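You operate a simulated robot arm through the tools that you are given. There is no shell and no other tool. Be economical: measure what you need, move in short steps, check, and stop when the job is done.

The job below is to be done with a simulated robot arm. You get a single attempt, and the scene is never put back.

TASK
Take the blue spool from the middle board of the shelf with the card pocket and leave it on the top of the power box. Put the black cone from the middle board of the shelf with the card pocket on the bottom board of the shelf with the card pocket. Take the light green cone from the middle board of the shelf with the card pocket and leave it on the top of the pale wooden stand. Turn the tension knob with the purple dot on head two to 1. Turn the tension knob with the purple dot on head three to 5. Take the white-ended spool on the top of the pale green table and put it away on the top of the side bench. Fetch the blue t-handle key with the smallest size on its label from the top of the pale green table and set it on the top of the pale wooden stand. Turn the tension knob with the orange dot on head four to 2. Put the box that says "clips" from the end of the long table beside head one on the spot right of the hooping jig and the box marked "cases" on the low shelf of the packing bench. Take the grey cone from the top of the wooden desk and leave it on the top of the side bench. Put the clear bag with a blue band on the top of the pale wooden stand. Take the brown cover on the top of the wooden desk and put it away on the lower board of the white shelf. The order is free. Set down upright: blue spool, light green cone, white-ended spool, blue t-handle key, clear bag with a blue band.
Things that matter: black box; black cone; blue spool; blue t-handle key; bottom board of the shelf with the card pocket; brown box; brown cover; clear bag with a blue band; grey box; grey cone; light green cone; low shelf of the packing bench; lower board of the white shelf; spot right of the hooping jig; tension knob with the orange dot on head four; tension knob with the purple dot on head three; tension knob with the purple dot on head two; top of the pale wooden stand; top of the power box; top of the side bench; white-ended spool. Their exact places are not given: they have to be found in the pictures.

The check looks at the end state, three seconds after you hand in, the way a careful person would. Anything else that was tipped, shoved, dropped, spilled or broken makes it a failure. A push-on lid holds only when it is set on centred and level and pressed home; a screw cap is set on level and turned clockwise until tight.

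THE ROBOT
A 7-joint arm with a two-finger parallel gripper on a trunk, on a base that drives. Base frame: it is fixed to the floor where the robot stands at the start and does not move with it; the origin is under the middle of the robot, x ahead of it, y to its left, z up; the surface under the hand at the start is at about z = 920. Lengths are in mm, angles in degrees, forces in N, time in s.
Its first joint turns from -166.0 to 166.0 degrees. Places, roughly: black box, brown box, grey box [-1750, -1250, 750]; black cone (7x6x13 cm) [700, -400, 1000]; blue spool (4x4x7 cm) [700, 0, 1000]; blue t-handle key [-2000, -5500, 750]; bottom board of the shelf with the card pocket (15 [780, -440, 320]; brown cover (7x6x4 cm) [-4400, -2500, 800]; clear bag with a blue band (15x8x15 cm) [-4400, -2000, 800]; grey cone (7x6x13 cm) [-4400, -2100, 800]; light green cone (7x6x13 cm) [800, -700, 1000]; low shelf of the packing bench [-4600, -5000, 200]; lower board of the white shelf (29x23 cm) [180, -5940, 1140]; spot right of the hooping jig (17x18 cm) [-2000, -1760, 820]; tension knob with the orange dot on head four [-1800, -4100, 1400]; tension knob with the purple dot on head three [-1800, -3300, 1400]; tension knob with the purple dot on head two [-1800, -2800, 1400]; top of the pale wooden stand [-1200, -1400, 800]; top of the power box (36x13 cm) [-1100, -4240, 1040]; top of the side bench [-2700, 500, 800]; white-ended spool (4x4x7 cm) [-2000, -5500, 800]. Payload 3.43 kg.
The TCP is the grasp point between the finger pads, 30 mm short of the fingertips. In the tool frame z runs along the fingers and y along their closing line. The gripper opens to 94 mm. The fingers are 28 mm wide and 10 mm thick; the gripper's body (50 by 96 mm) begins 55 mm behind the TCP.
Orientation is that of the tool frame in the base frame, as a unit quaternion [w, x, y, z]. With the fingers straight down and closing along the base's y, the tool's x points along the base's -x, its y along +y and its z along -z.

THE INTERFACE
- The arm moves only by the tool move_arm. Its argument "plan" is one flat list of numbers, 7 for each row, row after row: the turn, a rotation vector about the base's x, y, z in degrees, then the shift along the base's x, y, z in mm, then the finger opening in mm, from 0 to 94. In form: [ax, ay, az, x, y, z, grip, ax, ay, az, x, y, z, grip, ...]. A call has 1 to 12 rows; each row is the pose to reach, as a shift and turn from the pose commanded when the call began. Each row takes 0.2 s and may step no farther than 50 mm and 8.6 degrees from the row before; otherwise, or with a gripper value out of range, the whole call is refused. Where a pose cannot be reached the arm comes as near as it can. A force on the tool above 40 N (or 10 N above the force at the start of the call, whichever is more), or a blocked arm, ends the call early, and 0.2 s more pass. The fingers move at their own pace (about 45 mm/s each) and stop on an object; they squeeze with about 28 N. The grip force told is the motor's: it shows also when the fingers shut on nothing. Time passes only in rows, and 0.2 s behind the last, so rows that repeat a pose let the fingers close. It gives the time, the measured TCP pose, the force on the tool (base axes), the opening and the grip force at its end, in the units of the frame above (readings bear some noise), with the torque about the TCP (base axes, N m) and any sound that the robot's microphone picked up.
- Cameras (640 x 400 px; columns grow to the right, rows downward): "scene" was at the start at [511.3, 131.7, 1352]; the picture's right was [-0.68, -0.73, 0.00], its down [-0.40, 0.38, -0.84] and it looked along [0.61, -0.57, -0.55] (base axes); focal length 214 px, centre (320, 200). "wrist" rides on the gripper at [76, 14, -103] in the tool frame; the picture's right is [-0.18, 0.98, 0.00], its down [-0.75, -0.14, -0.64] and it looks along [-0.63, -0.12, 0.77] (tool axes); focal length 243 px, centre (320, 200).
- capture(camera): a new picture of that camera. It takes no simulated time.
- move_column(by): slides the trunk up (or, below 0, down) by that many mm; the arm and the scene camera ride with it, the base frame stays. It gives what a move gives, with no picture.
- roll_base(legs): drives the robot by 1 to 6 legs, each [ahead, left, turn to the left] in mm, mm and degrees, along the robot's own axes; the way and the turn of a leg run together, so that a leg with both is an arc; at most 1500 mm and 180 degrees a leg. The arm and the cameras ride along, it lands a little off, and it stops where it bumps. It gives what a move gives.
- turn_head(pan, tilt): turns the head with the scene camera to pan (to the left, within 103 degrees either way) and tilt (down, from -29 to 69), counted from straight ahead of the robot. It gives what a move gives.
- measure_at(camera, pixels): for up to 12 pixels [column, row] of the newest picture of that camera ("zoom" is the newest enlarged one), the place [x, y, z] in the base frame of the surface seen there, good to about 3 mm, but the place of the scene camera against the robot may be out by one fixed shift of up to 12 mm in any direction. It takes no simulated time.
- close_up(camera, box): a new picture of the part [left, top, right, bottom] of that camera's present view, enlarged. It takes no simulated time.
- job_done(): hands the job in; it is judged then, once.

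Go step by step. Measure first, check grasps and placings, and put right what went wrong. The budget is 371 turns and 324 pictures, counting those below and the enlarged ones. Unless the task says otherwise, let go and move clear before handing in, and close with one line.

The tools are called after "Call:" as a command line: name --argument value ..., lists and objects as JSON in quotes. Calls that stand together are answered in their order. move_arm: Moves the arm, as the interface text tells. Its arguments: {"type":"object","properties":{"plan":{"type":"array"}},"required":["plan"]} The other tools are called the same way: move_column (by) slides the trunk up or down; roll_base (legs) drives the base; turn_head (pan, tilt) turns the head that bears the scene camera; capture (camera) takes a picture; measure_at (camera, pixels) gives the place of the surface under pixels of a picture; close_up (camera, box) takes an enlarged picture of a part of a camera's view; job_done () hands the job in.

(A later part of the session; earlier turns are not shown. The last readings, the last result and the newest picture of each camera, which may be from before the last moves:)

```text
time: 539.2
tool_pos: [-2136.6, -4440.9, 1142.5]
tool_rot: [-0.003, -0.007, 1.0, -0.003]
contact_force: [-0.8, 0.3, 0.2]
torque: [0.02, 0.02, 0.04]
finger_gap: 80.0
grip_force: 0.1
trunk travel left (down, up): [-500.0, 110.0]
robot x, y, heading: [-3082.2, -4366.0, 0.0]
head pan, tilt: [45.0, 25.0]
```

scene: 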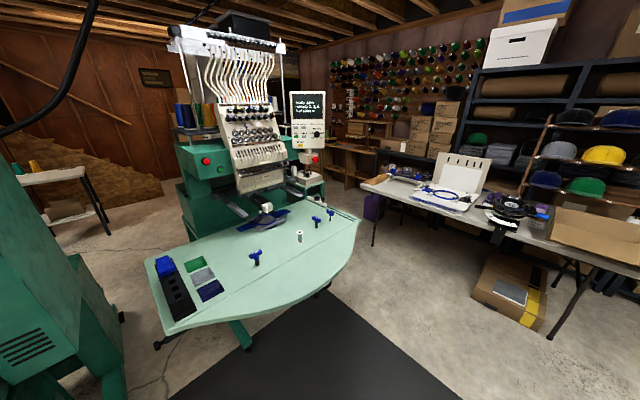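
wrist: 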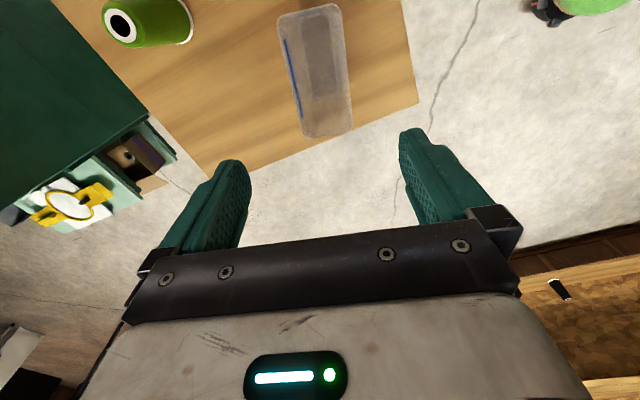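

Call:
roll_base --legs '[[0, -1025, 0], [90, 0, 0]]'

Call:
capture --camera "wrist"

Call:
turn_head --pan 0 --tilt 40

Call:
capture --camera "scene"

```text
time: 545.2
tool_pos: [-2049.3, -5474.4, 1144.3]
tool_rot: [-0.003, -0.007, 1.0, -0.003]
contact_force: [-0.2, 0.3, -0.7]
torque: [-0.01, -0.01, -0.03]
finger_gap: 80.0
grip_force: 0.1
trunk travel left (down, up): [-500.0, 110.0]
robot x, y, heading: [-2994.7, -5398.6, -0.3]
head pan, tilt: [45.0, 25.0]
```

```text
165 pictures are left
```

wrist: 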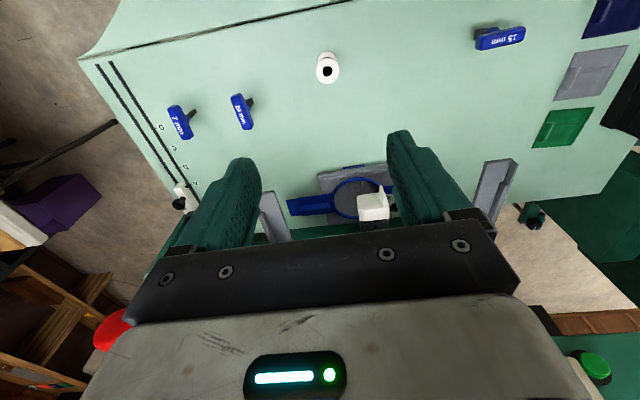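

```text
time: 546.4
tool_pos: [-2049.4, -5473.7, 1143.5]
tool_rot: [-0.004, -0.006, 1.0, -0.002]
contact_force: [-0.4, -0.4, -0.6]
torque: [0.0, 0.02, 0.01]
finger_gap: 80.1
grip_force: 0.1
trunk travel left (down, up): [-500.0, 110.0]
robot x, y, heading: [-2993.3, -5399.9, -0.2]
head pan, tilt: [0.0, 40.0]
```

```text
164 pictures are left
```

scene: 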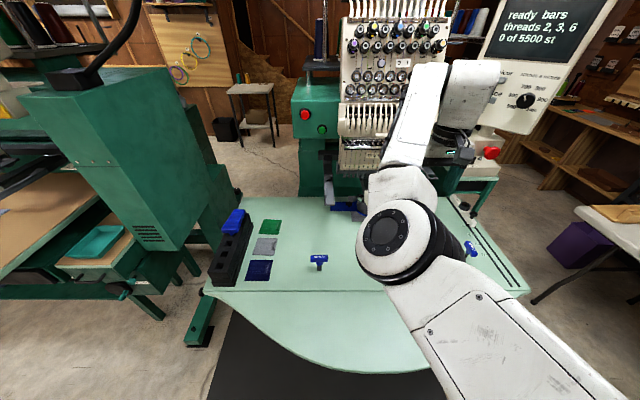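

Call:
measure_at --camera "wrist" --pixels '[[318, 72], [337, 72], [327, 63], [327, 81], [178, 118], [189, 137], [242, 108], [300, 100], [181, 108], [186, 130]]'

```text
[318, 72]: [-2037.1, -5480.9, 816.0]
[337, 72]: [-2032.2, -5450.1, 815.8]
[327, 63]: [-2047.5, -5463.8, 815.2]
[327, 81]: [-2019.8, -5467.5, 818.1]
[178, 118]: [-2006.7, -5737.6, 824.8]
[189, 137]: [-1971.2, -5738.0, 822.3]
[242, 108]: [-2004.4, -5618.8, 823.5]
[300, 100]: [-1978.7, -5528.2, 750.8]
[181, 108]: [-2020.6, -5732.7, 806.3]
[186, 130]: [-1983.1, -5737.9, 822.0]
```

Spool centre (-2034,-5465), z 750–817. I lower trunk then arm, and grip at z≈788.

Call:
move_column --by -240

Call:
move_arm --plan '[0, 0, 0, 15, 8, -15, 80, 0, 0, 0, 15, 8, -55, 80, 0, 0, 0, 15, 8, -95, 80, 0, 0, 0, 15, 8, -115, 80, 0, 0, 0, 15, 8, -115, 10, 0, 0, 0, 15, 8, -115, 10, 0, 0, 0, 15, 8, -115, 10, 0, 0, 0, 15, 8, -115, 10, 0, 0, 0, 15, 8, -75, 10, 0, 0, 0, 15, 8, -35, 10]'

Call:
capture --camera "wrist"

```text
time: 548.9
tool_pos: [-2049.7, -5473.7, 904.3]
tool_rot: [-0.004, -0.006, 1.0, -0.002]
contact_force: [-0.4, 0.1, 0.0]
torque: [0.0, 0.02, 0.06]
finger_gap: 80.1
grip_force: 0.0
trunk travel left (down, up): [-260.0, 350.0]
robot x, y, heading: [-2992.7, -5402.3, -0.1]
head pan, tilt: [0.0, 40.0]
```

```text
time: 551.1
tool_pos: [-2035.3, -5465.6, 867.5]
tool_rot: [-0.005, -0.005, 1.0, -0.002]
contact_force: [-0.2, -0.6, -0.4]
torque: [0.03, 0.0, -0.01]
finger_gap: 36.0
grip_force: 27.9
trunk travel left (down, up): [-260.0, 350.0]
robot x, y, heading: [-2997.1, -5397.8, -0.1]
head pan, tilt: [0.0, 40.0]
```

```text
163 pictures are left
```

wrist: 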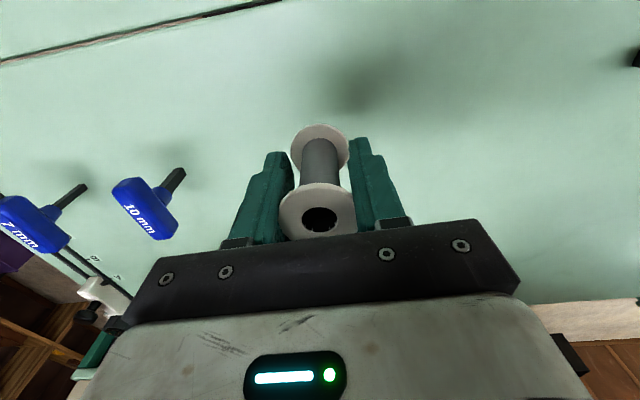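

Held. I raise and drive to the side bench.

Call:
move_column --by 320

Call:
roll_base --legs '[[-120, 0, 0], [0, 0, 90], [1500, 0, 0], [1500, 0, 0], [1300, 0, 0], [0, -200, 0]]'

Call:
capture --camera "wrist"

Call:
capture --camera "scene"

```text
time: 554.2
tool_pos: [-2035.7, -5465.4, 1189.5]
tool_rot: [-0.003, -0.006, 1.0, -0.002]
contact_force: [1.0, 0.1, 0.1]
torque: [0.01, -0.01, 0.01]
finger_gap: 36.1
grip_force: 28.1
trunk travel left (down, up): [-580.0, 30.0]
robot x, y, heading: [-2995.4, -5404.8, -0.3]
head pan, tilt: [0.0, 40.0]
```

```text
time: 580.7
tool_pos: [-2804.6, -129.6, 1188.0]
tool_rot: [0.0, 0.709, -0.706, 0.005]
contact_force: [-0.7, 0.0, 0.3]
torque: [-0.01, 0.01, 0.0]
finger_gap: 35.7
grip_force: 27.6
trunk travel left (down, up): [-580.0, 30.0]
robot x, y, heading: [-2871.9, -1090.8, 89.0]
head pan, tilt: [0.0, 40.0]
```

```text
162 pictures are left
```

wrist: 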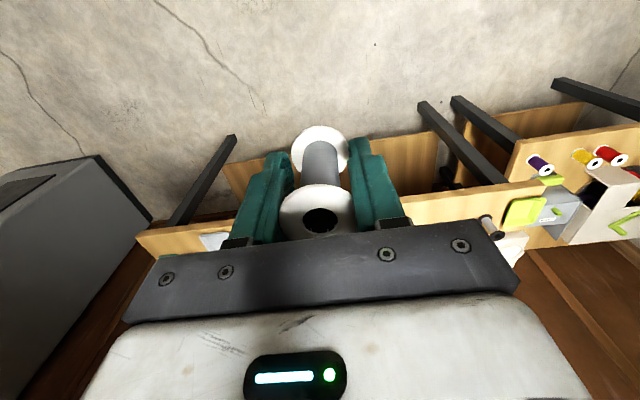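

```text
161 pictures are left
```

scene: 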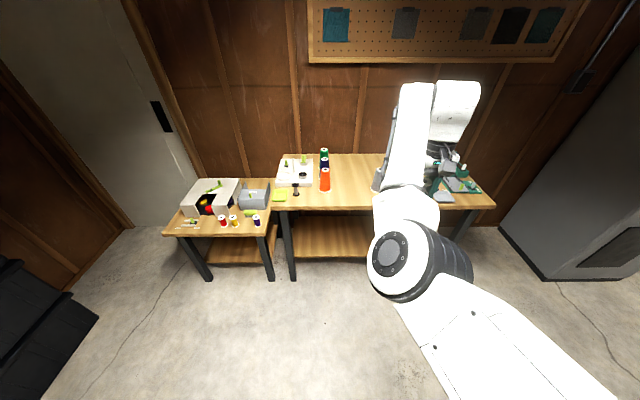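

Call:
roll_base --legs '[[0, 75, 0], [490, 0, 0]]'

Call:
move_column --by -300

Call:
capture --camera "wrist"

Call:
capture --camera "scene"

```text
time: 584.3
tool_pos: [-2872.3, 362.8, 1188.2]
tool_rot: [0.0, 0.709, -0.705, 0.004]
contact_force: [0.3, -0.2, 0.2]
torque: [-0.01, 0.03, 0.01]
finger_gap: 35.9
grip_force: 27.6
trunk travel left (down, up): [-580.0, 30.0]
robot x, y, heading: [-2943.3, -596.9, 89.2]
head pan, tilt: [0.0, 40.0]
```

```text
time: 587.3
tool_pos: [-2871.2, 362.3, 887.4]
tool_rot: [0.001, 0.709, -0.705, 0.005]
contact_force: [-0.1, 0.4, -0.4]
torque: [0.02, -0.02, -0.03]
finger_gap: 35.8
grip_force: 27.9
trunk travel left (down, up): [-280.0, 330.0]
robot x, y, heading: [-2944.6, -597.8, 88.9]
head pan, tilt: [0.0, 40.0]
```

```text
160 pictures are left
```

wrist: 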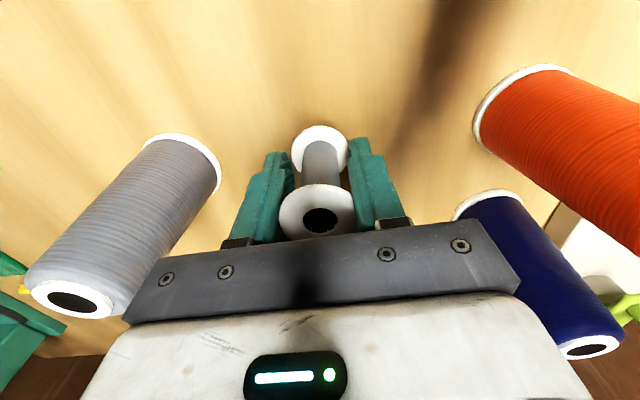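

```text
159 pictures are left
```

scene: 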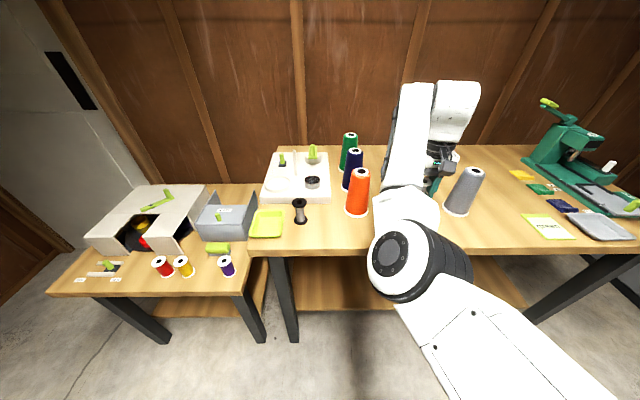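

Call:
move_arm --plan '[0, 0, 0, 0, 0, -25, 10, 0, 0, 0, 0, 0, -42, 10, 0, 0, 0, 0, 0, -45, 10, 0, 0, 0, 0, 0, -47, 10, 0, 0, 0, 0, 0, -48, 10]'

```text
time: 588.5
tool_pos: [-2871.2, 361.1, 840.5]
tool_rot: [0.0, 0.709, -0.705, 0.004]
contact_force: [-0.1, 0.1, -0.2]
torque: [0.02, -0.01, 0.01]
finger_gap: 35.8
grip_force: 28.4
trunk travel left (down, up): [-280.0, 330.0]
robot x, y, heading: [-2943.1, -599.3, 89.4]
head pan, tilt: [0.0, 40.0]
```

Call:
move_arm --plan '[0, 0, 0, 0, 0, -1, 10, 0, 0, 0, 0, 0, -2, 10, 0, 0, 0, 0, 0, -3, 10]'

```text
time: 589.3
tool_pos: [-2870.8, 362.1, 837.9]
tool_rot: [-0.002, 0.709, -0.705, 0.004]
contact_force: [-1.4, -1.5, 19.5]
torque: [-0.22, 0.1, 0.03]
finger_gap: 36.0
grip_force: 27.9
trunk travel left (down, up): [-280.0, 330.0]
robot x, y, heading: [-2945.0, -594.5, 89.1]
head pan, tilt: [0.0, 40.0]
```

Contact. Ease, open, rise.

Call:
move_arm --plan '[0, 0, 0, 0, 0, 1.5, 10, 0, 0, 0, 0, 0, 1.5, 45, 0, 0, 0, 0, 0, 1.5, 60, 0, 0, 0, 0, 0, 1.5, 60, 0, 0, 0, 0, 0, 40, 60, 0, 0, 0, 0, 0, 80, 60, 0, 0, 0, 0, 0, 110, 60]'

Call:
move_column --by 250

Call:
capture --camera "wrist"

```text
time: 590.9
tool_pos: [-2871.7, 363.4, 945.3]
tool_rot: [0.0, 0.709, -0.705, 0.005]
contact_force: [0.6, 0.7, -0.1]
torque: [-0.02, -0.03, 0.03]
finger_gap: 60.1
grip_force: 0.0
trunk travel left (down, up): [-280.0, 330.0]
robot x, y, heading: [-2946.2, -598.2, 89.4]
head pan, tilt: [0.0, 40.0]
```

```text
time: 593.5
tool_pos: [-2870.9, 362.2, 1196.1]
tool_rot: [0.001, 0.709, -0.705, 0.005]
contact_force: [-0.2, 0.3, 0.5]
torque: [0.0, 0.01, 0.02]
finger_gap: 59.8
grip_force: 0.0
trunk travel left (down, up): [-530.0, 80.0]
robot x, y, heading: [-2940.7, -599.2, 89.3]
head pan, tilt: [0.0, 40.0]
```

```text
158 pictures are left
```

wrist: 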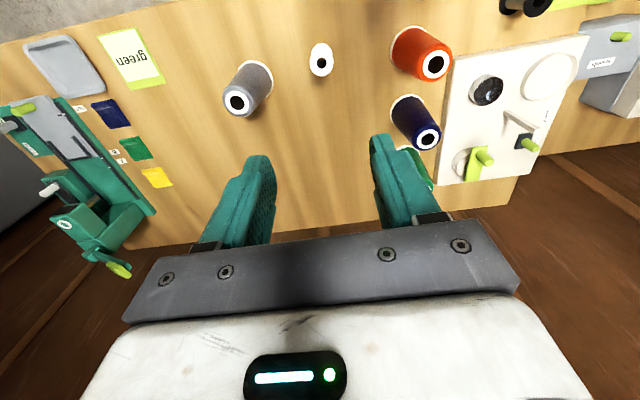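

The spool stands on the side bench. Now back for the 7 mm key.

Call:
roll_base --legs '[[-500, 200, 0], [-1500, 0, 0], [-1500, 0, 0], [-500, 0, 0], [0, 0, -89], [0, -1060, 0]]'

Call:
turn_head --pan 0 --tilt 25

Call:
capture --camera "scene"

Call:
measure_at --camera "scene" --pixels '[[400, 60], [500, 60], [420, 100], [350, 80], [460, 130], [300, 60]]'

```text
time: 622.0
tool_pos: [-2291.9, -5728.1, 1196.6]
tool_rot: [-0.004, -0.011, 1.0, -0.003]
contact_force: [0.3, 0.1, -0.1]
torque: [0.0, -0.02, 0.03]
finger_gap: 60.0
grip_force: 0.1
trunk travel left (down, up): [-530.0, 80.0]
robot x, y, heading: [-3254.1, -5671.2, 0.3]
head pan, tilt: [0.0, 40.0]
```

```text
time: 622.8
tool_pos: [-2294.5, -5723.4, 1197.7]
tool_rot: [-0.003, -0.011, 1.0, -0.004]
contact_force: [-0.2, -1.0, -0.4]
torque: [-0.02, -0.04, -0.03]
finger_gap: 60.2
grip_force: 0.0
trunk travel left (down, up): [-530.0, 80.0]
robot x, y, heading: [-3254.3, -5667.5, 0.5]
head pan, tilt: [0.0, 25.0]
```

```text
157 pictures are left
```

scene: 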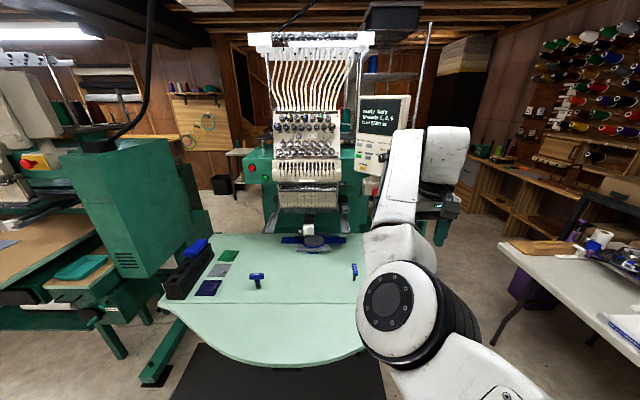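

```text
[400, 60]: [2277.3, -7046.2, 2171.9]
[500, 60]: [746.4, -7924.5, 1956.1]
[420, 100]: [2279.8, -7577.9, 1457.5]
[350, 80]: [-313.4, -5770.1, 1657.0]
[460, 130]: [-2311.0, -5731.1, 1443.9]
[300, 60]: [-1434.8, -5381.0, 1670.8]
```

Call:
measure_at --camera "scene" --pixels '[[395, 105], [370, 170], [406, 98], [363, 150], [375, 110]]'

Call:
capture --camera "wrist"

```text
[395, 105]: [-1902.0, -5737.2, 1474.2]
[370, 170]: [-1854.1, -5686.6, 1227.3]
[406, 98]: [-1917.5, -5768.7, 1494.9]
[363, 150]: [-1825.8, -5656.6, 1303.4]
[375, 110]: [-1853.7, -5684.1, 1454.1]
```

```text
156 pictures are left
```

wrist: 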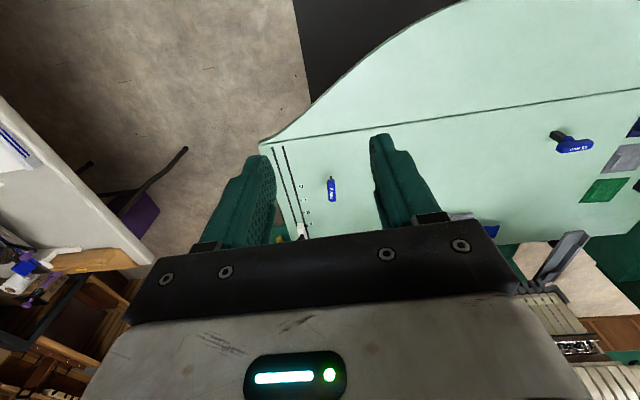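

The control panel's bottom is z≈1227; I lower the trunk first, then roll in over the key.

Call:
move_column --by -285

Call:
roll_base --legs '[[285, 0, -0.5]]'

Call:
capture --camera "wrist"

Call:
close_up --camera "wrist" --box '[260, 20, 420, 140]'

```text
time: 625.7
tool_pos: [-2293.7, -5722.7, 913.5]
tool_rot: [-0.003, -0.01, 1.0, -0.005]
contact_force: [-0.2, 0.4, -0.1]
torque: [-0.03, 0.0, 0.01]
finger_gap: 59.9
grip_force: 0.1
trunk travel left (down, up): [-245.0, 365.0]
robot x, y, heading: [-3251.3, -5671.3, 0.3]
head pan, tilt: [0.0, 25.0]
```

```text
time: 627.7
tool_pos: [-2007.7, -5737.6, 914.3]
tool_rot: [-0.002, -0.004, 1.0, -0.004]
contact_force: [-0.2, -0.2, 0.2]
torque: [0.02, 0.02, 0.01]
finger_gap: 60.1
grip_force: 0.1
trunk travel left (down, up): [-245.0, 365.0]
robot x, y, heading: [-2967.5, -5669.3, -0.6]
head pan, tilt: [0.0, 25.0]
```

```text
155 pictures are left
```

wrist: 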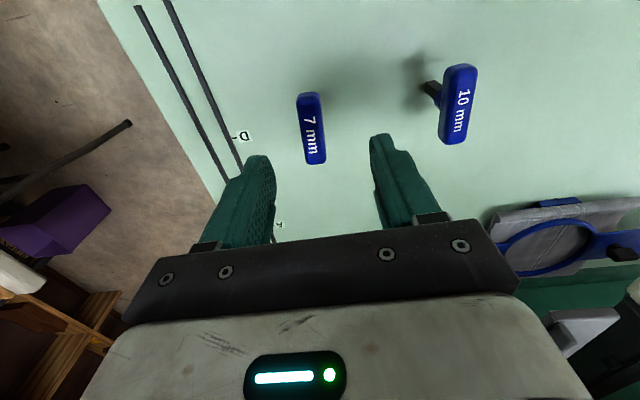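

```text
3.33 times, centred on (340, 80) of wrist
```

zoom: 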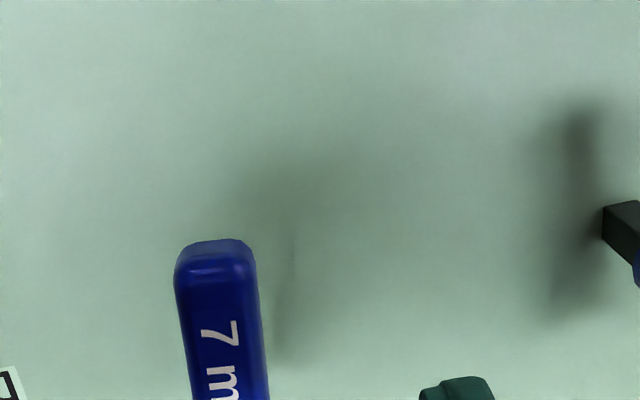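

Call:
measure_at --camera "wrist" --pixels '[[308, 97], [317, 160], [300, 125], [324, 125], [311, 128], [304, 105], [320, 105], [308, 155], [324, 152], [340, 120]]'

```text
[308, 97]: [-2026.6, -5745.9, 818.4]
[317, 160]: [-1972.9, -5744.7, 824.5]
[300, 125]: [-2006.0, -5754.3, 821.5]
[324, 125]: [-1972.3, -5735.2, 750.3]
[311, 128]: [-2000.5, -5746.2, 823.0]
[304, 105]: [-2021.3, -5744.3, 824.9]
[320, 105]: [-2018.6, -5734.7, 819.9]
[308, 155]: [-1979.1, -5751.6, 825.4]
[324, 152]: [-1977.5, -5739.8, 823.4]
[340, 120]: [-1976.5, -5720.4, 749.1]
```

Handle centre (-2000,-5743), its long axis turned ~-8.5°, top 824. I align, descend to z 812 and close.

Call:
move_arm --plan '[0, 0, -4.5, 4, -3, -20, 60, 0, 0, -8.9, 8, -5.5, -50, 60, 0, 0, -8.9, 8, -5.5, -80, 60, 0, 0, -8.9, 8, -5.5, -102, 60]'

Call:
capture --camera "wrist"

```text
time: 628.7
tool_pos: [-2001.8, -5737.5, 813.9]
tool_rot: [-0.003, 0.075, 0.997, -0.008]
contact_force: [-0.2, -0.4, 0.3]
torque: [0.02, 0.02, 0.0]
finger_gap: 60.2
grip_force: 0.0
trunk travel left (down, up): [-245.0, 365.0]
robot x, y, heading: [-2963.6, -5670.1, -0.2]
head pan, tilt: [0.0, 25.0]
```

```text
153 pictures are left
```

wrist: 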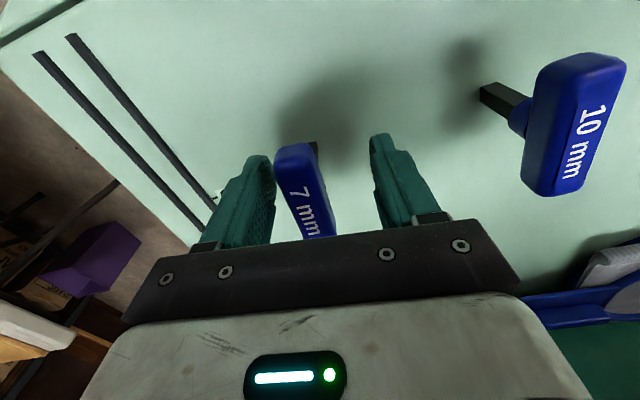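

Key sits ~6 mm left of centre between the fingers; I shift y by -6 and close.

Call:
move_arm --plan '[0, 0, 0, 1, -6, -2, 60, 0, 0, 0, 1, -6, -2, 40, 0, 0, 0, 1, -6, -2, 10, 0, 0, 0, 1, -6, -2, 10, 0, 0, 0, 1, -6, -2, 10]'

Call:
capture --camera "wrist"

```text
time: 629.9
tool_pos: [-1999.6, -5744.2, 811.4]
tool_rot: [-0.002, 0.074, 0.997, -0.005]
contact_force: [0.3, -1.2, 0.2]
torque: [-0.01, 0.01, 0.0]
finger_gap: 23.6
grip_force: 28.3
trunk travel left (down, up): [-245.0, 365.0]
robot x, y, heading: [-2967.5, -5670.9, -0.6]
head pan, tilt: [0.0, 25.0]
```

```text
152 pictures are left
```

wrist: 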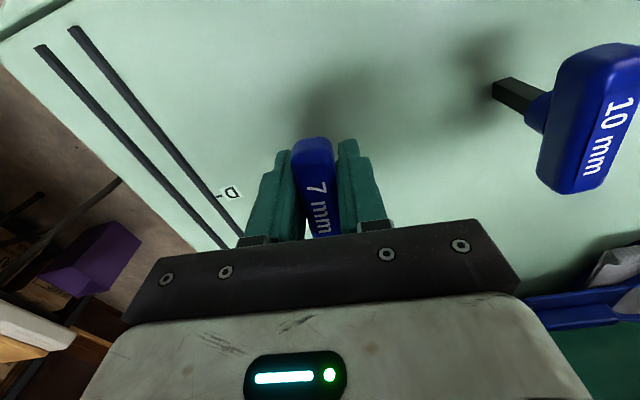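

Gripped (23.6 mm). Lift, back out, raise, and take the same route to the stand.

Call:
move_arm --plan '[0, 0, 0, 0, 0, 30, 10, 0, 0, 0, 0, 0, 60, 10]'

Call:
roll_base --legs '[[-170, 0, 0]]'

Call:
move_column --by 300

Call:
roll_base --legs '[[0, 0, 90], [1500, 0, 0], [1500, 0, 0], [1500, 0, 0], [260, 0, 0], [0, 0, -90]]'

Call:
capture --camera "wrist"

```text
time: 630.5
tool_pos: [-1999.3, -5745.4, 872.2]
tool_rot: [-0.003, 0.074, 0.997, -0.006]
contact_force: [0.2, 0.7, -0.2]
torque: [0.02, 0.06, -0.01]
finger_gap: 23.5
grip_force: 27.9
trunk travel left (down, up): [-245.0, 365.0]
robot x, y, heading: [-2964.2, -5668.8, -0.5]
head pan, tilt: [0.0, 25.0]
```

```text
time: 632.0
tool_pos: [-2170.7, -5741.5, 871.5]
tool_rot: [-0.002, 0.073, 0.997, -0.006]
contact_force: [0.2, 0.2, 0.3]
torque: [0.0, 0.01, -0.03]
finger_gap: 23.8
grip_force: 27.9
trunk travel left (down, up): [-245.0, 365.0]
robot x, y, heading: [-3136.4, -5671.8, -0.4]
head pan, tilt: [0.0, 25.0]
```

```text
time: 635.0
tool_pos: [-2170.7, -5735.8, 1174.0]
tool_rot: [-0.001, 0.073, 0.997, -0.009]
contact_force: [0.3, -0.7, -0.1]
torque: [0.03, 0.0, -0.01]
finger_gap: 23.6
grip_force: 28.1
trunk travel left (down, up): [-545.0, 65.0]
robot x, y, heading: [-3137.3, -5670.7, -0.7]
head pan, tilt: [0.0, 25.0]
```

```text
time: 665.5
tool_pos: [-2074.8, -985.2, 1173.4]
tool_rot: [0.0, 0.079, 0.997, -0.008]
contact_force: [-0.2, -0.3, -1.0]
torque: [0.02, 0.03, 0.0]
finger_gap: 23.9
grip_force: 27.9
trunk travel left (down, up): [-545.0, 65.0]
robot x, y, heading: [-3039.5, -904.7, -1.0]
head pan, tilt: [0.0, 25.0]
```

```text
151 pictures are left
```

wrist: 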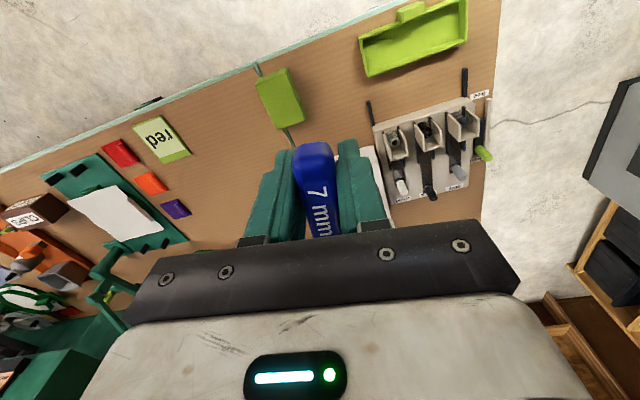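

Call:
roll_base --legs '[[0, 640, 1], [1500, 0, 0], [465, 0, 0], [0, 0, -90]]'

Call:
turn_head --pan 0 --tilt 40

Call:
capture --camera "wrist"

Call:
capture --camera "scene"

```text
time: 682.4
tool_pos: [-1149.9, -1247.7, 1172.7]
tool_rot: [-0.007, 0.763, 0.646, -0.006]
contact_force: [0.2, 0.7, -0.4]
torque: [0.01, -0.02, -0.01]
finger_gap: 23.8
grip_force: 28.0
trunk travel left (down, up): [-545.0, 65.0]
robot x, y, heading: [-1065.3, -287.5, -91.4]
head pan, tilt: [0.0, 25.0]
```

```text
time: 683.2
tool_pos: [-1151.3, -1248.2, 1174.4]
tool_rot: [-0.007, 0.763, 0.646, -0.005]
contact_force: [-0.4, 0.5, -0.3]
torque: [0.01, -0.01, -0.01]
finger_gap: 23.8
grip_force: 28.5
trunk travel left (down, up): [-545.0, 65.0]
robot x, y, heading: [-1065.3, -285.8, -91.6]
head pan, tilt: [0.0, 40.0]
```

```text
150 pictures are left
```

wrist: 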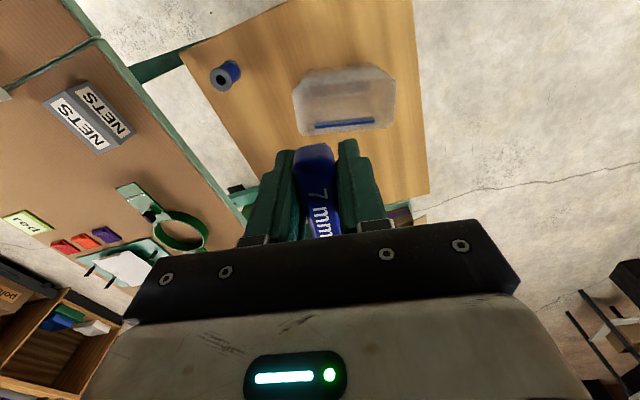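

```text
149 pictures are left
```

scene: 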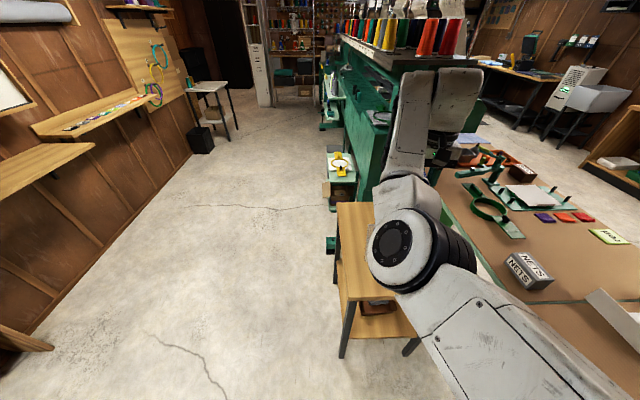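

I'll set the key at about (-1100,-1460), clear of bag and cone. Move ahead 212 and left 45.

Call:
roll_base --legs '[[212, 48, 1.4]]'

Call:
move_column --by -200

Call:
capture --camera "wrist"

Call:
capture --camera "scene"

```text
time: 684.9
tool_pos: [-1081.0, -1463.1, 1174.0]
tool_rot: [-0.007, 0.755, 0.655, -0.005]
contact_force: [0.2, 0.6, 0.1]
torque: [0.01, 0.02, -0.01]
finger_gap: 23.6
grip_force: 27.9
trunk travel left (down, up): [-545.0, 65.0]
robot x, y, heading: [-1020.1, -495.1, -90.3]
head pan, tilt: [0.0, 40.0]
```

```text
time: 687.0
tool_pos: [-1081.1, -1462.3, 973.6]
tool_rot: [-0.008, 0.755, 0.655, -0.006]
contact_force: [0.0, -0.3, 0.3]
torque: [-0.01, 0.0, 0.01]
finger_gap: 23.6
grip_force: 27.7
trunk travel left (down, up): [-345.0, 265.0]
robot x, y, heading: [-1020.4, -498.6, -89.9]
head pan, tilt: [0.0, 40.0]
```

```text
148 pictures are left
```

wrist: 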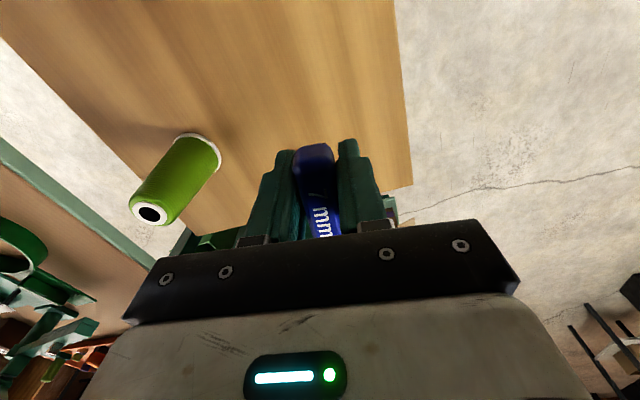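

```text
147 pictures are left
```

scene: 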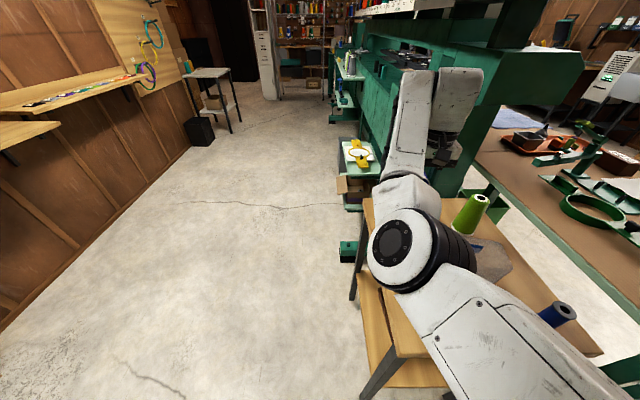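

I check the elbow's height over the bag before lowering more.

Call:
measure_at --camera "scene" --pixels '[[400, 250], [445, 250], [430, 215], [480, 260], [500, 300], [455, 240], [490, 285], [470, 300]]'

```text
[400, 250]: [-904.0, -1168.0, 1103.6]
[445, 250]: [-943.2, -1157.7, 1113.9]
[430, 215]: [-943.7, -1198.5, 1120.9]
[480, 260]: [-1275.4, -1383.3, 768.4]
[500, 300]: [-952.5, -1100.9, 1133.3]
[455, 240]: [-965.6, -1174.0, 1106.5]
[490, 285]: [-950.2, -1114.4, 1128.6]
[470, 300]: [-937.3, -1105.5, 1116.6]
```

The forearm would pass close to the bag, so I set the key further from it: ahead 75, left 22 → (-1060,-1540).

Call:
roll_base --legs '[[75, 22, 0]]'

Call:
move_column --by -100

Call:
capture --camera "wrist"

Call:
capture --camera "scene"

```text
time: 688.1
tool_pos: [-1058.4, -1539.2, 973.5]
tool_rot: [-0.006, 0.755, 0.655, -0.005]
contact_force: [-0.2, 0.6, -0.2]
torque: [0.01, -0.02, 0.02]
finger_gap: 23.7
grip_force: 28.5
trunk travel left (down, up): [-345.0, 265.0]
robot x, y, heading: [-995.6, -573.7, -90.3]
head pan, tilt: [0.0, 40.0]
```

```text
time: 689.4
tool_pos: [-1059.6, -1539.5, 874.1]
tool_rot: [-0.007, 0.755, 0.656, -0.005]
contact_force: [0.5, 0.2, -0.3]
torque: [0.02, 0.02, -0.02]
finger_gap: 23.8
grip_force: 28.5
trunk travel left (down, up): [-245.0, 365.0]
robot x, y, heading: [-992.4, -577.2, -90.3]
head pan, tilt: [0.0, 40.0]
```

```text
146 pictures are left
```

wrist: 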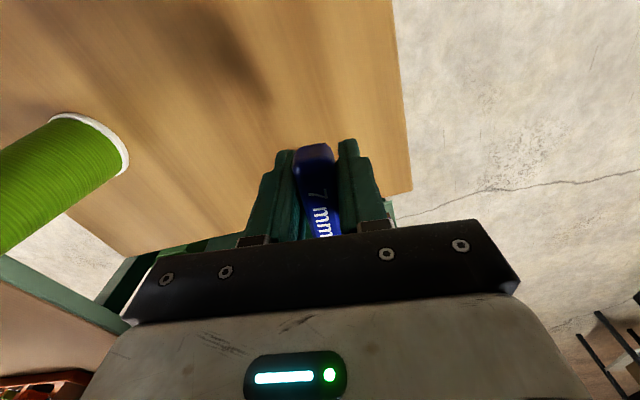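

```text
145 pictures are left
```

scene: 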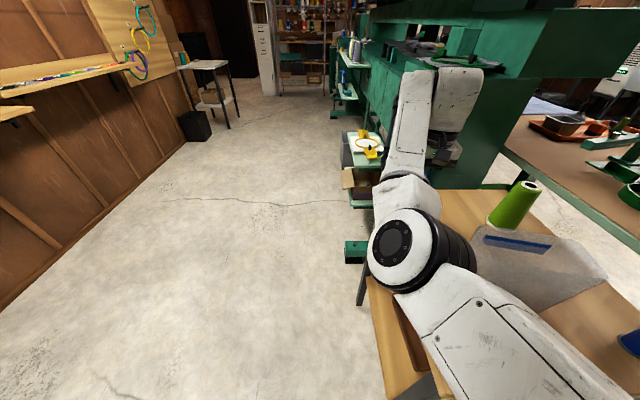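

Elbow is clear of the bag (east of the stand). I lower by arm to just above contact.

Call:
move_arm --plan '[0, 0, 0, 0, 0, -25, 10, 0, 0, 0, 0, 0, -42, 10, 0, 0, 0, 0, 0, -48, 10, 0, 0, 0, 0, 0, -50, 10]'

Call:
measure_at --camera "wrist" --pixels '[[340, 60], [380, 130], [240, 150]]'

```text
time: 690.4
tool_pos: [-1060.5, -1539.6, 822.9]
tool_rot: [-0.006, 0.756, 0.655, -0.006]
contact_force: [-0.3, -0.2, -1.2]
torque: [0.01, -0.02, -0.01]
finger_gap: 23.6
grip_force: 27.6
trunk travel left (down, up): [-245.0, 365.0]
robot x, y, heading: [-994.4, -574.2, -90.1]
head pan, tilt: [0.0, 40.0]
```

```text
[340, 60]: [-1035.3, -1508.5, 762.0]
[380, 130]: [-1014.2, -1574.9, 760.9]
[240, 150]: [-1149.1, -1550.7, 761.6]
```

Call:
move_arm --plan '[0, 0, 0, 0, 0, -0.7, 10, 0, 0, 0, 0, 0, -1.4, 10, 0, 0, 0, 0, 0, -2, 10]'

```text
time: 691.2
tool_pos: [-1059.1, -1539.9, 821.4]
tool_rot: [-0.007, 0.755, 0.656, -0.005]
contact_force: [-0.2, 0.1, 0.3]
torque: [0.04, -0.01, 0.02]
finger_gap: 23.9
grip_force: 28.1
trunk travel left (down, up): [-245.0, 365.0]
robot x, y, heading: [-998.1, -575.8, -90.3]
head pan, tilt: [0.0, 40.0]
```

Call:
move_arm --plan '[0, 0, 0, 0, 0, -0.6, 10, 0, 0, 0, 0, 0, -1.2, 10, 0, 0, 0, 0, 0, -1.2, 10]'

```text
time: 692.0
tool_pos: [-1060.4, -1539.6, 820.0]
tool_rot: [-0.006, 0.756, 0.655, -0.006]
contact_force: [0.4, 0.8, 9.7]
torque: [-0.03, -0.01, 0.02]
finger_gap: 23.7
grip_force: 27.9
trunk travel left (down, up): [-245.0, 365.0]
robot x, y, heading: [-994.8, -575.7, -90.4]
head pan, tilt: [0.0, 40.0]
```

Firm contact (10 N). I open in very small steps so the key isn't knocked.

Call:
move_arm --plan '[0, 0, 0, 0, 0, 0.4, 22, 0, 0, 0, 0, 0, 0.4, 24, 0, 0, 0, 0, 0, 0.4, 25, 0, 0, 0, 0, 0, 0.4, 27, 0, 0, 0, 0, 0, 0.4, 32, 0, 0, 0, 0, 0, 0.4, 45, 0, 0, 0, 0, 0, 0.4, 60, 0, 0, 0, 0, 0, 0.4, 60]'

Call:
capture --camera "wrist"

```text
time: 693.8
tool_pos: [-1058.9, -1539.6, 820.5]
tool_rot: [-0.006, 0.756, 0.655, -0.006]
contact_force: [-0.2, -0.2, 1.0]
torque: [0.0, -0.03, 0.02]
finger_gap: 60.2
grip_force: 0.0
trunk travel left (down, up): [-245.0, 365.0]
robot x, y, heading: [-999.4, -577.3, -90.4]
head pan, tilt: [0.0, 40.0]
```

```text
144 pictures are left
```

wrist: 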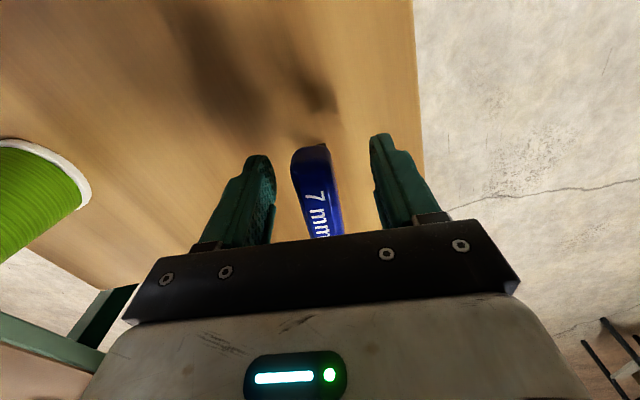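

The key stands free. I rise straight up.

Call:
move_arm --plan '[0, 0, 0, 0, 0, 15, 60, 0, 0, 0, 0, 0, 35, 60, 0, 0, 0, 0, 0, 60, 60, 0, 0, 0, 0, 0, 85, 60]'

Call:
move_column --by 200

Call:
capture --camera "wrist"

```text
time: 694.8
tool_pos: [-1058.3, -1539.0, 904.4]
tool_rot: [-0.007, 0.755, 0.655, -0.005]
contact_force: [-1.1, -0.1, -0.7]
torque: [0.0, 0.02, 0.0]
finger_gap: 60.0
grip_force: 0.0
trunk travel left (down, up): [-245.0, 365.0]
robot x, y, heading: [-997.8, -571.4, -90.1]
head pan, tilt: [0.0, 40.0]
```

```text
time: 697.0
tool_pos: [-1059.5, -1538.2, 1106.0]
tool_rot: [-0.006, 0.755, 0.655, -0.006]
contact_force: [0.3, 0.0, -0.2]
torque: [-0.02, -0.02, -0.01]
finger_gap: 59.9
grip_force: 0.1
trunk travel left (down, up): [-445.0, 165.0]
robot x, y, heading: [-996.6, -576.0, -90.3]
head pan, tilt: [0.0, 40.0]
```

```text
143 pictures are left
```

wrist: 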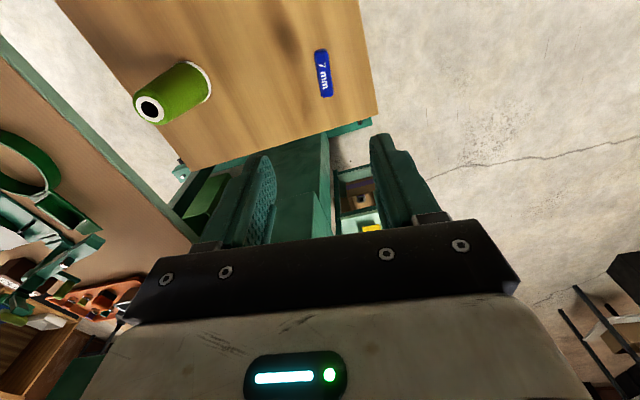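

The key stands on the stand. Last item: the brown cover. I drive back west to the desk.

Call:
roll_base --legs '[[-300, 0, 0], [0, 0, -90], [1500, 0, 0], [640, 0, 0], [0, 1500, 0], [0, 600, 0]]'

Call:
capture --camera "wrist"

Call:
capture --camera "scene"

```text
time: 723.1
tool_pos: [-4176.5, -2257.9, 1106.7]
tool_rot: [-0.009, 0.996, -0.084, 0.001]
contact_force: [-0.6, -0.3, 0.1]
torque: [-0.01, 0.03, -0.04]
finger_gap: 59.8
grip_force: 0.1
trunk travel left (down, up): [-445.0, 165.0]
robot x, y, heading: [-3218.4, -2346.2, 178.3]
head pan, tilt: [0.0, 40.0]
```

```text
142 pictures are left
```

wrist: 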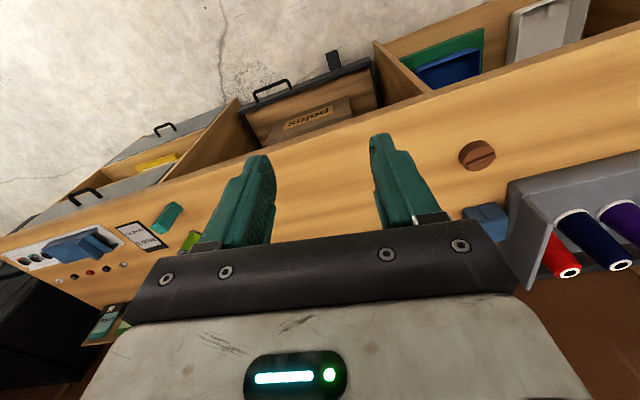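

```text
141 pictures are left
```

scene: 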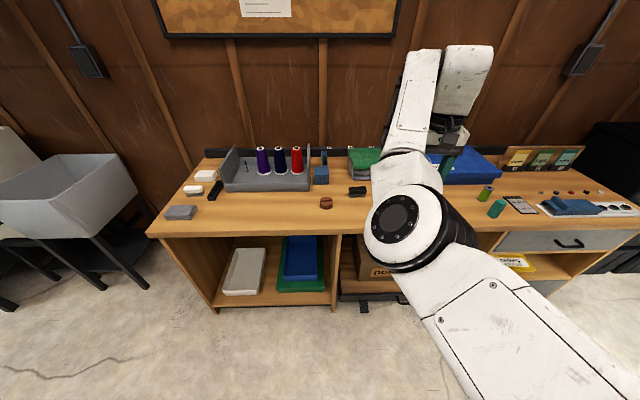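

Call:
measure_at --camera "wrist" --pixels '[[477, 155], [465, 155], [490, 155], [477, 143], [477, 165]]'

Call:
roll_base --legs '[[200, 178, 1.7]]'

Call:
capture --camera "wrist"

Call:
close_up --camera "wrist" --box '[260, 60, 400, 160]'

```text
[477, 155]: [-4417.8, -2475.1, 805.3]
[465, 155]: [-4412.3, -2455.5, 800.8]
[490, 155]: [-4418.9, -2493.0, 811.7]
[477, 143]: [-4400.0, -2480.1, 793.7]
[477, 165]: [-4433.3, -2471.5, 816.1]
```

```text
time: 725.0
tool_pos: [-4382.7, -2462.1, 1105.9]
tool_rot: [-0.008, 0.998, -0.069, 0.0]
contact_force: [-0.4, -0.6, -0.1]
torque: [0.02, -0.03, 0.0]
finger_gap: 60.0
grip_force: 0.1
trunk travel left (down, up): [-445.0, 165.0]
robot x, y, heading: [-3423.6, -2526.2, -179.8]
head pan, tilt: [0.0, 40.0]
```

```text
140 pictures are left
```

wrist: 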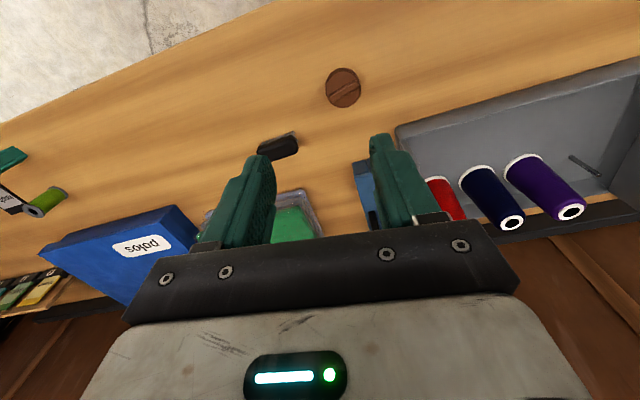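

```text
4.00 times, centred on (330, 110) of wrist
```

zoom: 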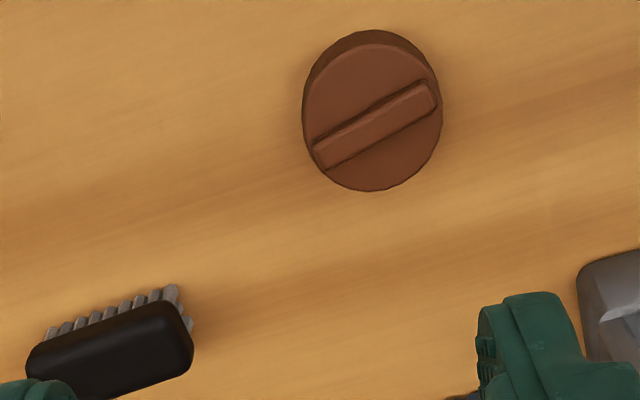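

I measure the cover precisely (zoom (372,115)).

Call:
measure_at --camera "zoom" --pixels '[[372, 120], [306, 110], [438, 120], [372, 40], [372, 188], [372, 75], [330, 170], [550, 150]]'

```text
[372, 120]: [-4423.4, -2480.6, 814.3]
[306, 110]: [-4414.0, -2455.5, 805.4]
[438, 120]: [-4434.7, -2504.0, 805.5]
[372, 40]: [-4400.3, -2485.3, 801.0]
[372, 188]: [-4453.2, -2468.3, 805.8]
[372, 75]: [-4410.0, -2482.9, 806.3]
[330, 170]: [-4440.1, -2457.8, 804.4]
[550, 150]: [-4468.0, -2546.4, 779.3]
```

Cover centre (-4425,-2479), top 805, ridge 815, Ø≈56. I lower the trunk and tilt the hand 45° to a standoff.

Call:
move_column --by -85

Call:
move_arm --plan '[0.5, 7.5, 1.2, 9, -3, -10, 90, 1, 15, 2.5, 18, -6, -20, 90, 1.5, 22.5, 3.7, 27, -9, -35, 90, 2, 30, 5, 36, -12, -50, 90, 2.5, 37.5, 6.2, 45, -15, -65, 90, 3.1, 44.9, 7.5, 53, -17, -80, 90, 3.1, 44.9, 7.5, 53, -17, -80, 90]'

Call:
capture --camera "wrist"

Call:
capture --camera "scene"

```text
time: 726.2
tool_pos: [-4383.1, -2462.1, 1022.1]
tool_rot: [-0.008, 0.998, -0.069, 0.001]
contact_force: [-0.3, -0.5, 0.9]
torque: [-0.04, -0.03, -0.01]
finger_gap: 59.7
grip_force: 0.1
trunk travel left (down, up): [-360.0, 250.0]
robot x, y, heading: [-3418.8, -2518.8, -179.8]
head pan, tilt: [0.0, 40.0]
```

```text
time: 727.9
tool_pos: [-4329.9, -2478.6, 939.7]
tool_rot: [-0.007, 0.924, -0.002, -0.383]
contact_force: [-1.3, 0.1, 0.1]
torque: [0.01, 0.0, -0.02]
finger_gap: 90.2
grip_force: 0.2
trunk travel left (down, up): [-360.0, 250.0]
robot x, y, heading: [-3419.3, -2519.6, -179.9]
head pan, tilt: [0.0, 40.0]
```

```text
138 pictures are left
```

wrist: 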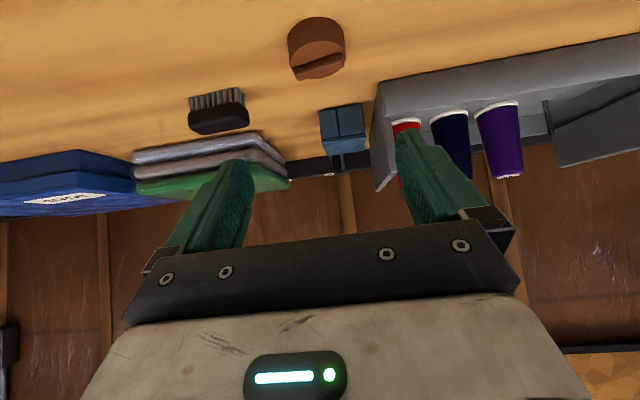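

```text
137 pictures are left
```

scene: 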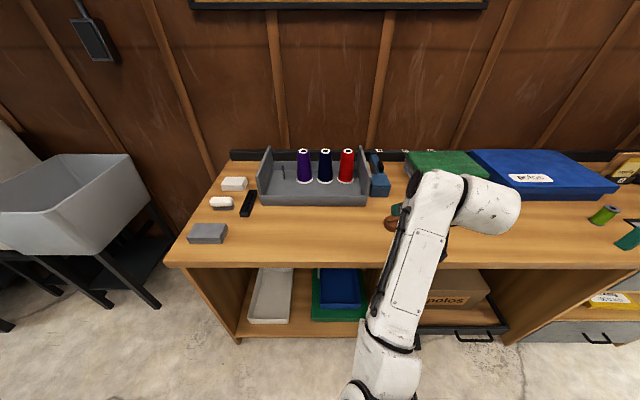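

Good posture. I recheck the cover in this view.

Call:
measure_at --camera "wrist" --pixels '[[290, 45], [344, 45], [316, 22], [316, 60], [317, 75], [316, 40]]'

```text
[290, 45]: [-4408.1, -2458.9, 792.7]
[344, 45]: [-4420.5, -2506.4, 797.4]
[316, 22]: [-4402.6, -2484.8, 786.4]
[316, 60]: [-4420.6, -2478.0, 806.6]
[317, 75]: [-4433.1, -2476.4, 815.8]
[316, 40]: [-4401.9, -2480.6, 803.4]
```

Call:
move_arm --plan '[0, 0, 0, -27, -1, -40, 90, 0, 0, 0, -55, -2, -80, 90, 0, 0, 0, -72, -3, -108, 90, 0, 0, 0, -83, -3, -124, 90]'

Call:
capture --camera "wrist"

```text
time: 728.9
tool_pos: [-4413.1, -2482.0, 816.1]
tool_rot: [-0.008, 0.924, -0.003, -0.383]
contact_force: [-0.6, -0.1, 0.3]
torque: [0.02, -0.03, 0.0]
finger_gap: 90.0
grip_force: 0.2
trunk travel left (down, up): [-360.0, 250.0]
robot x, y, heading: [-3417.5, -2520.9, -179.8]
head pan, tilt: [0.0, 40.0]
```

```text
136 pictures are left
```

wrist: 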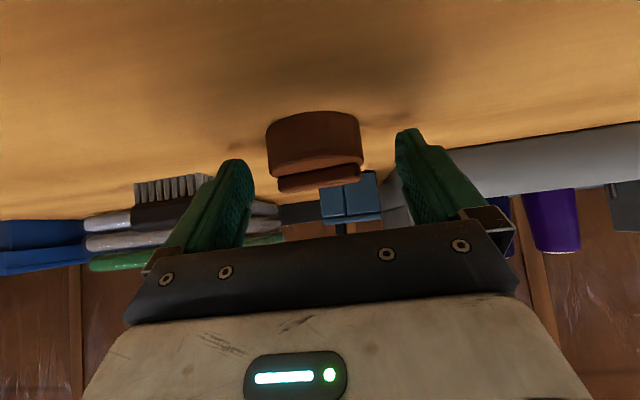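

Tips straddle the upper part of the disk. I try closing here.

Call:
move_arm --plan '[0, 0, 0, -2, 0, -3, 90, 0, 0, 0, -2, 0, -3, 40, 0, 0, 0, -2, 0, -3, 30, 0, 0, 0, -2, 0, -3, 30, 0, 0, 0, -2, 0, -3, 30]'

Call:
capture --camera "wrist"

```text
time: 730.0
tool_pos: [-4415.4, -2482.4, 812.8]
tool_rot: [-0.008, 0.924, -0.004, -0.382]
contact_force: [0.3, -0.2, -0.2]
torque: [0.03, 0.0, -0.01]
finger_gap: 58.9
grip_force: 28.3
trunk travel left (down, up): [-360.0, 250.0]
robot x, y, heading: [-3418.4, -2519.3, -179.9]
head pan, tilt: [0.0, 40.0]
```

```text
135 pictures are left
```

wrist: 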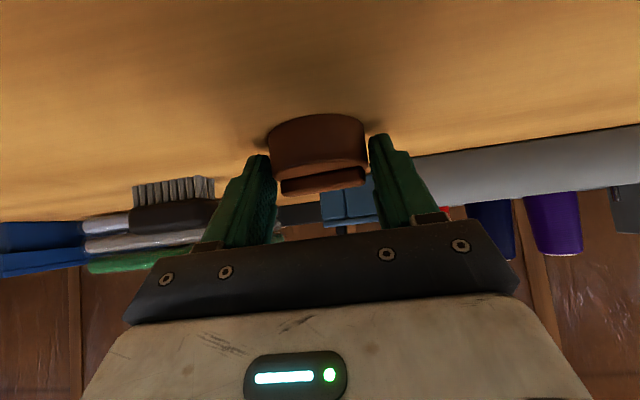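

Closed on 58.9 mm. Lift a little and check it comes along level.

Call:
move_arm --plan '[0, 0, 0, 0, 0, 10, 30, 0, 0, 0, 0, 0, 30, 30, 0, 0, 0, 0, 0, 50, 30]'

Call:
capture --camera "wrist"

```text
time: 730.9
tool_pos: [-4415.3, -2482.2, 863.1]
tool_rot: [-0.007, 0.924, -0.001, -0.382]
contact_force: [-0.1, -0.7, 0.0]
torque: [0.01, 0.02, -0.01]
finger_gap: 58.8
grip_force: 27.7
trunk travel left (down, up): [-360.0, 250.0]
robot x, y, heading: [-3416.3, -2519.5, -180.1]
head pan, tilt: [0.0, 40.0]
```

```text
134 pictures are left
```

wrist: 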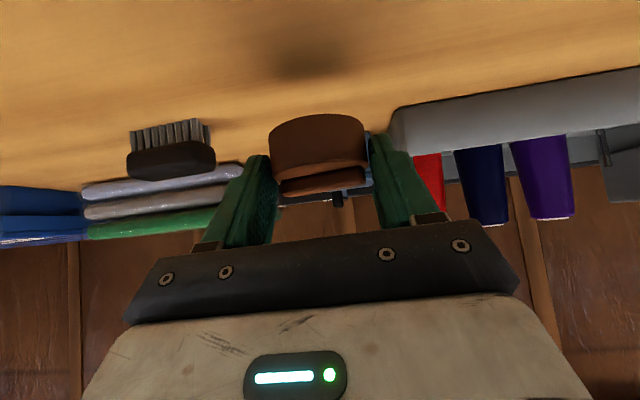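

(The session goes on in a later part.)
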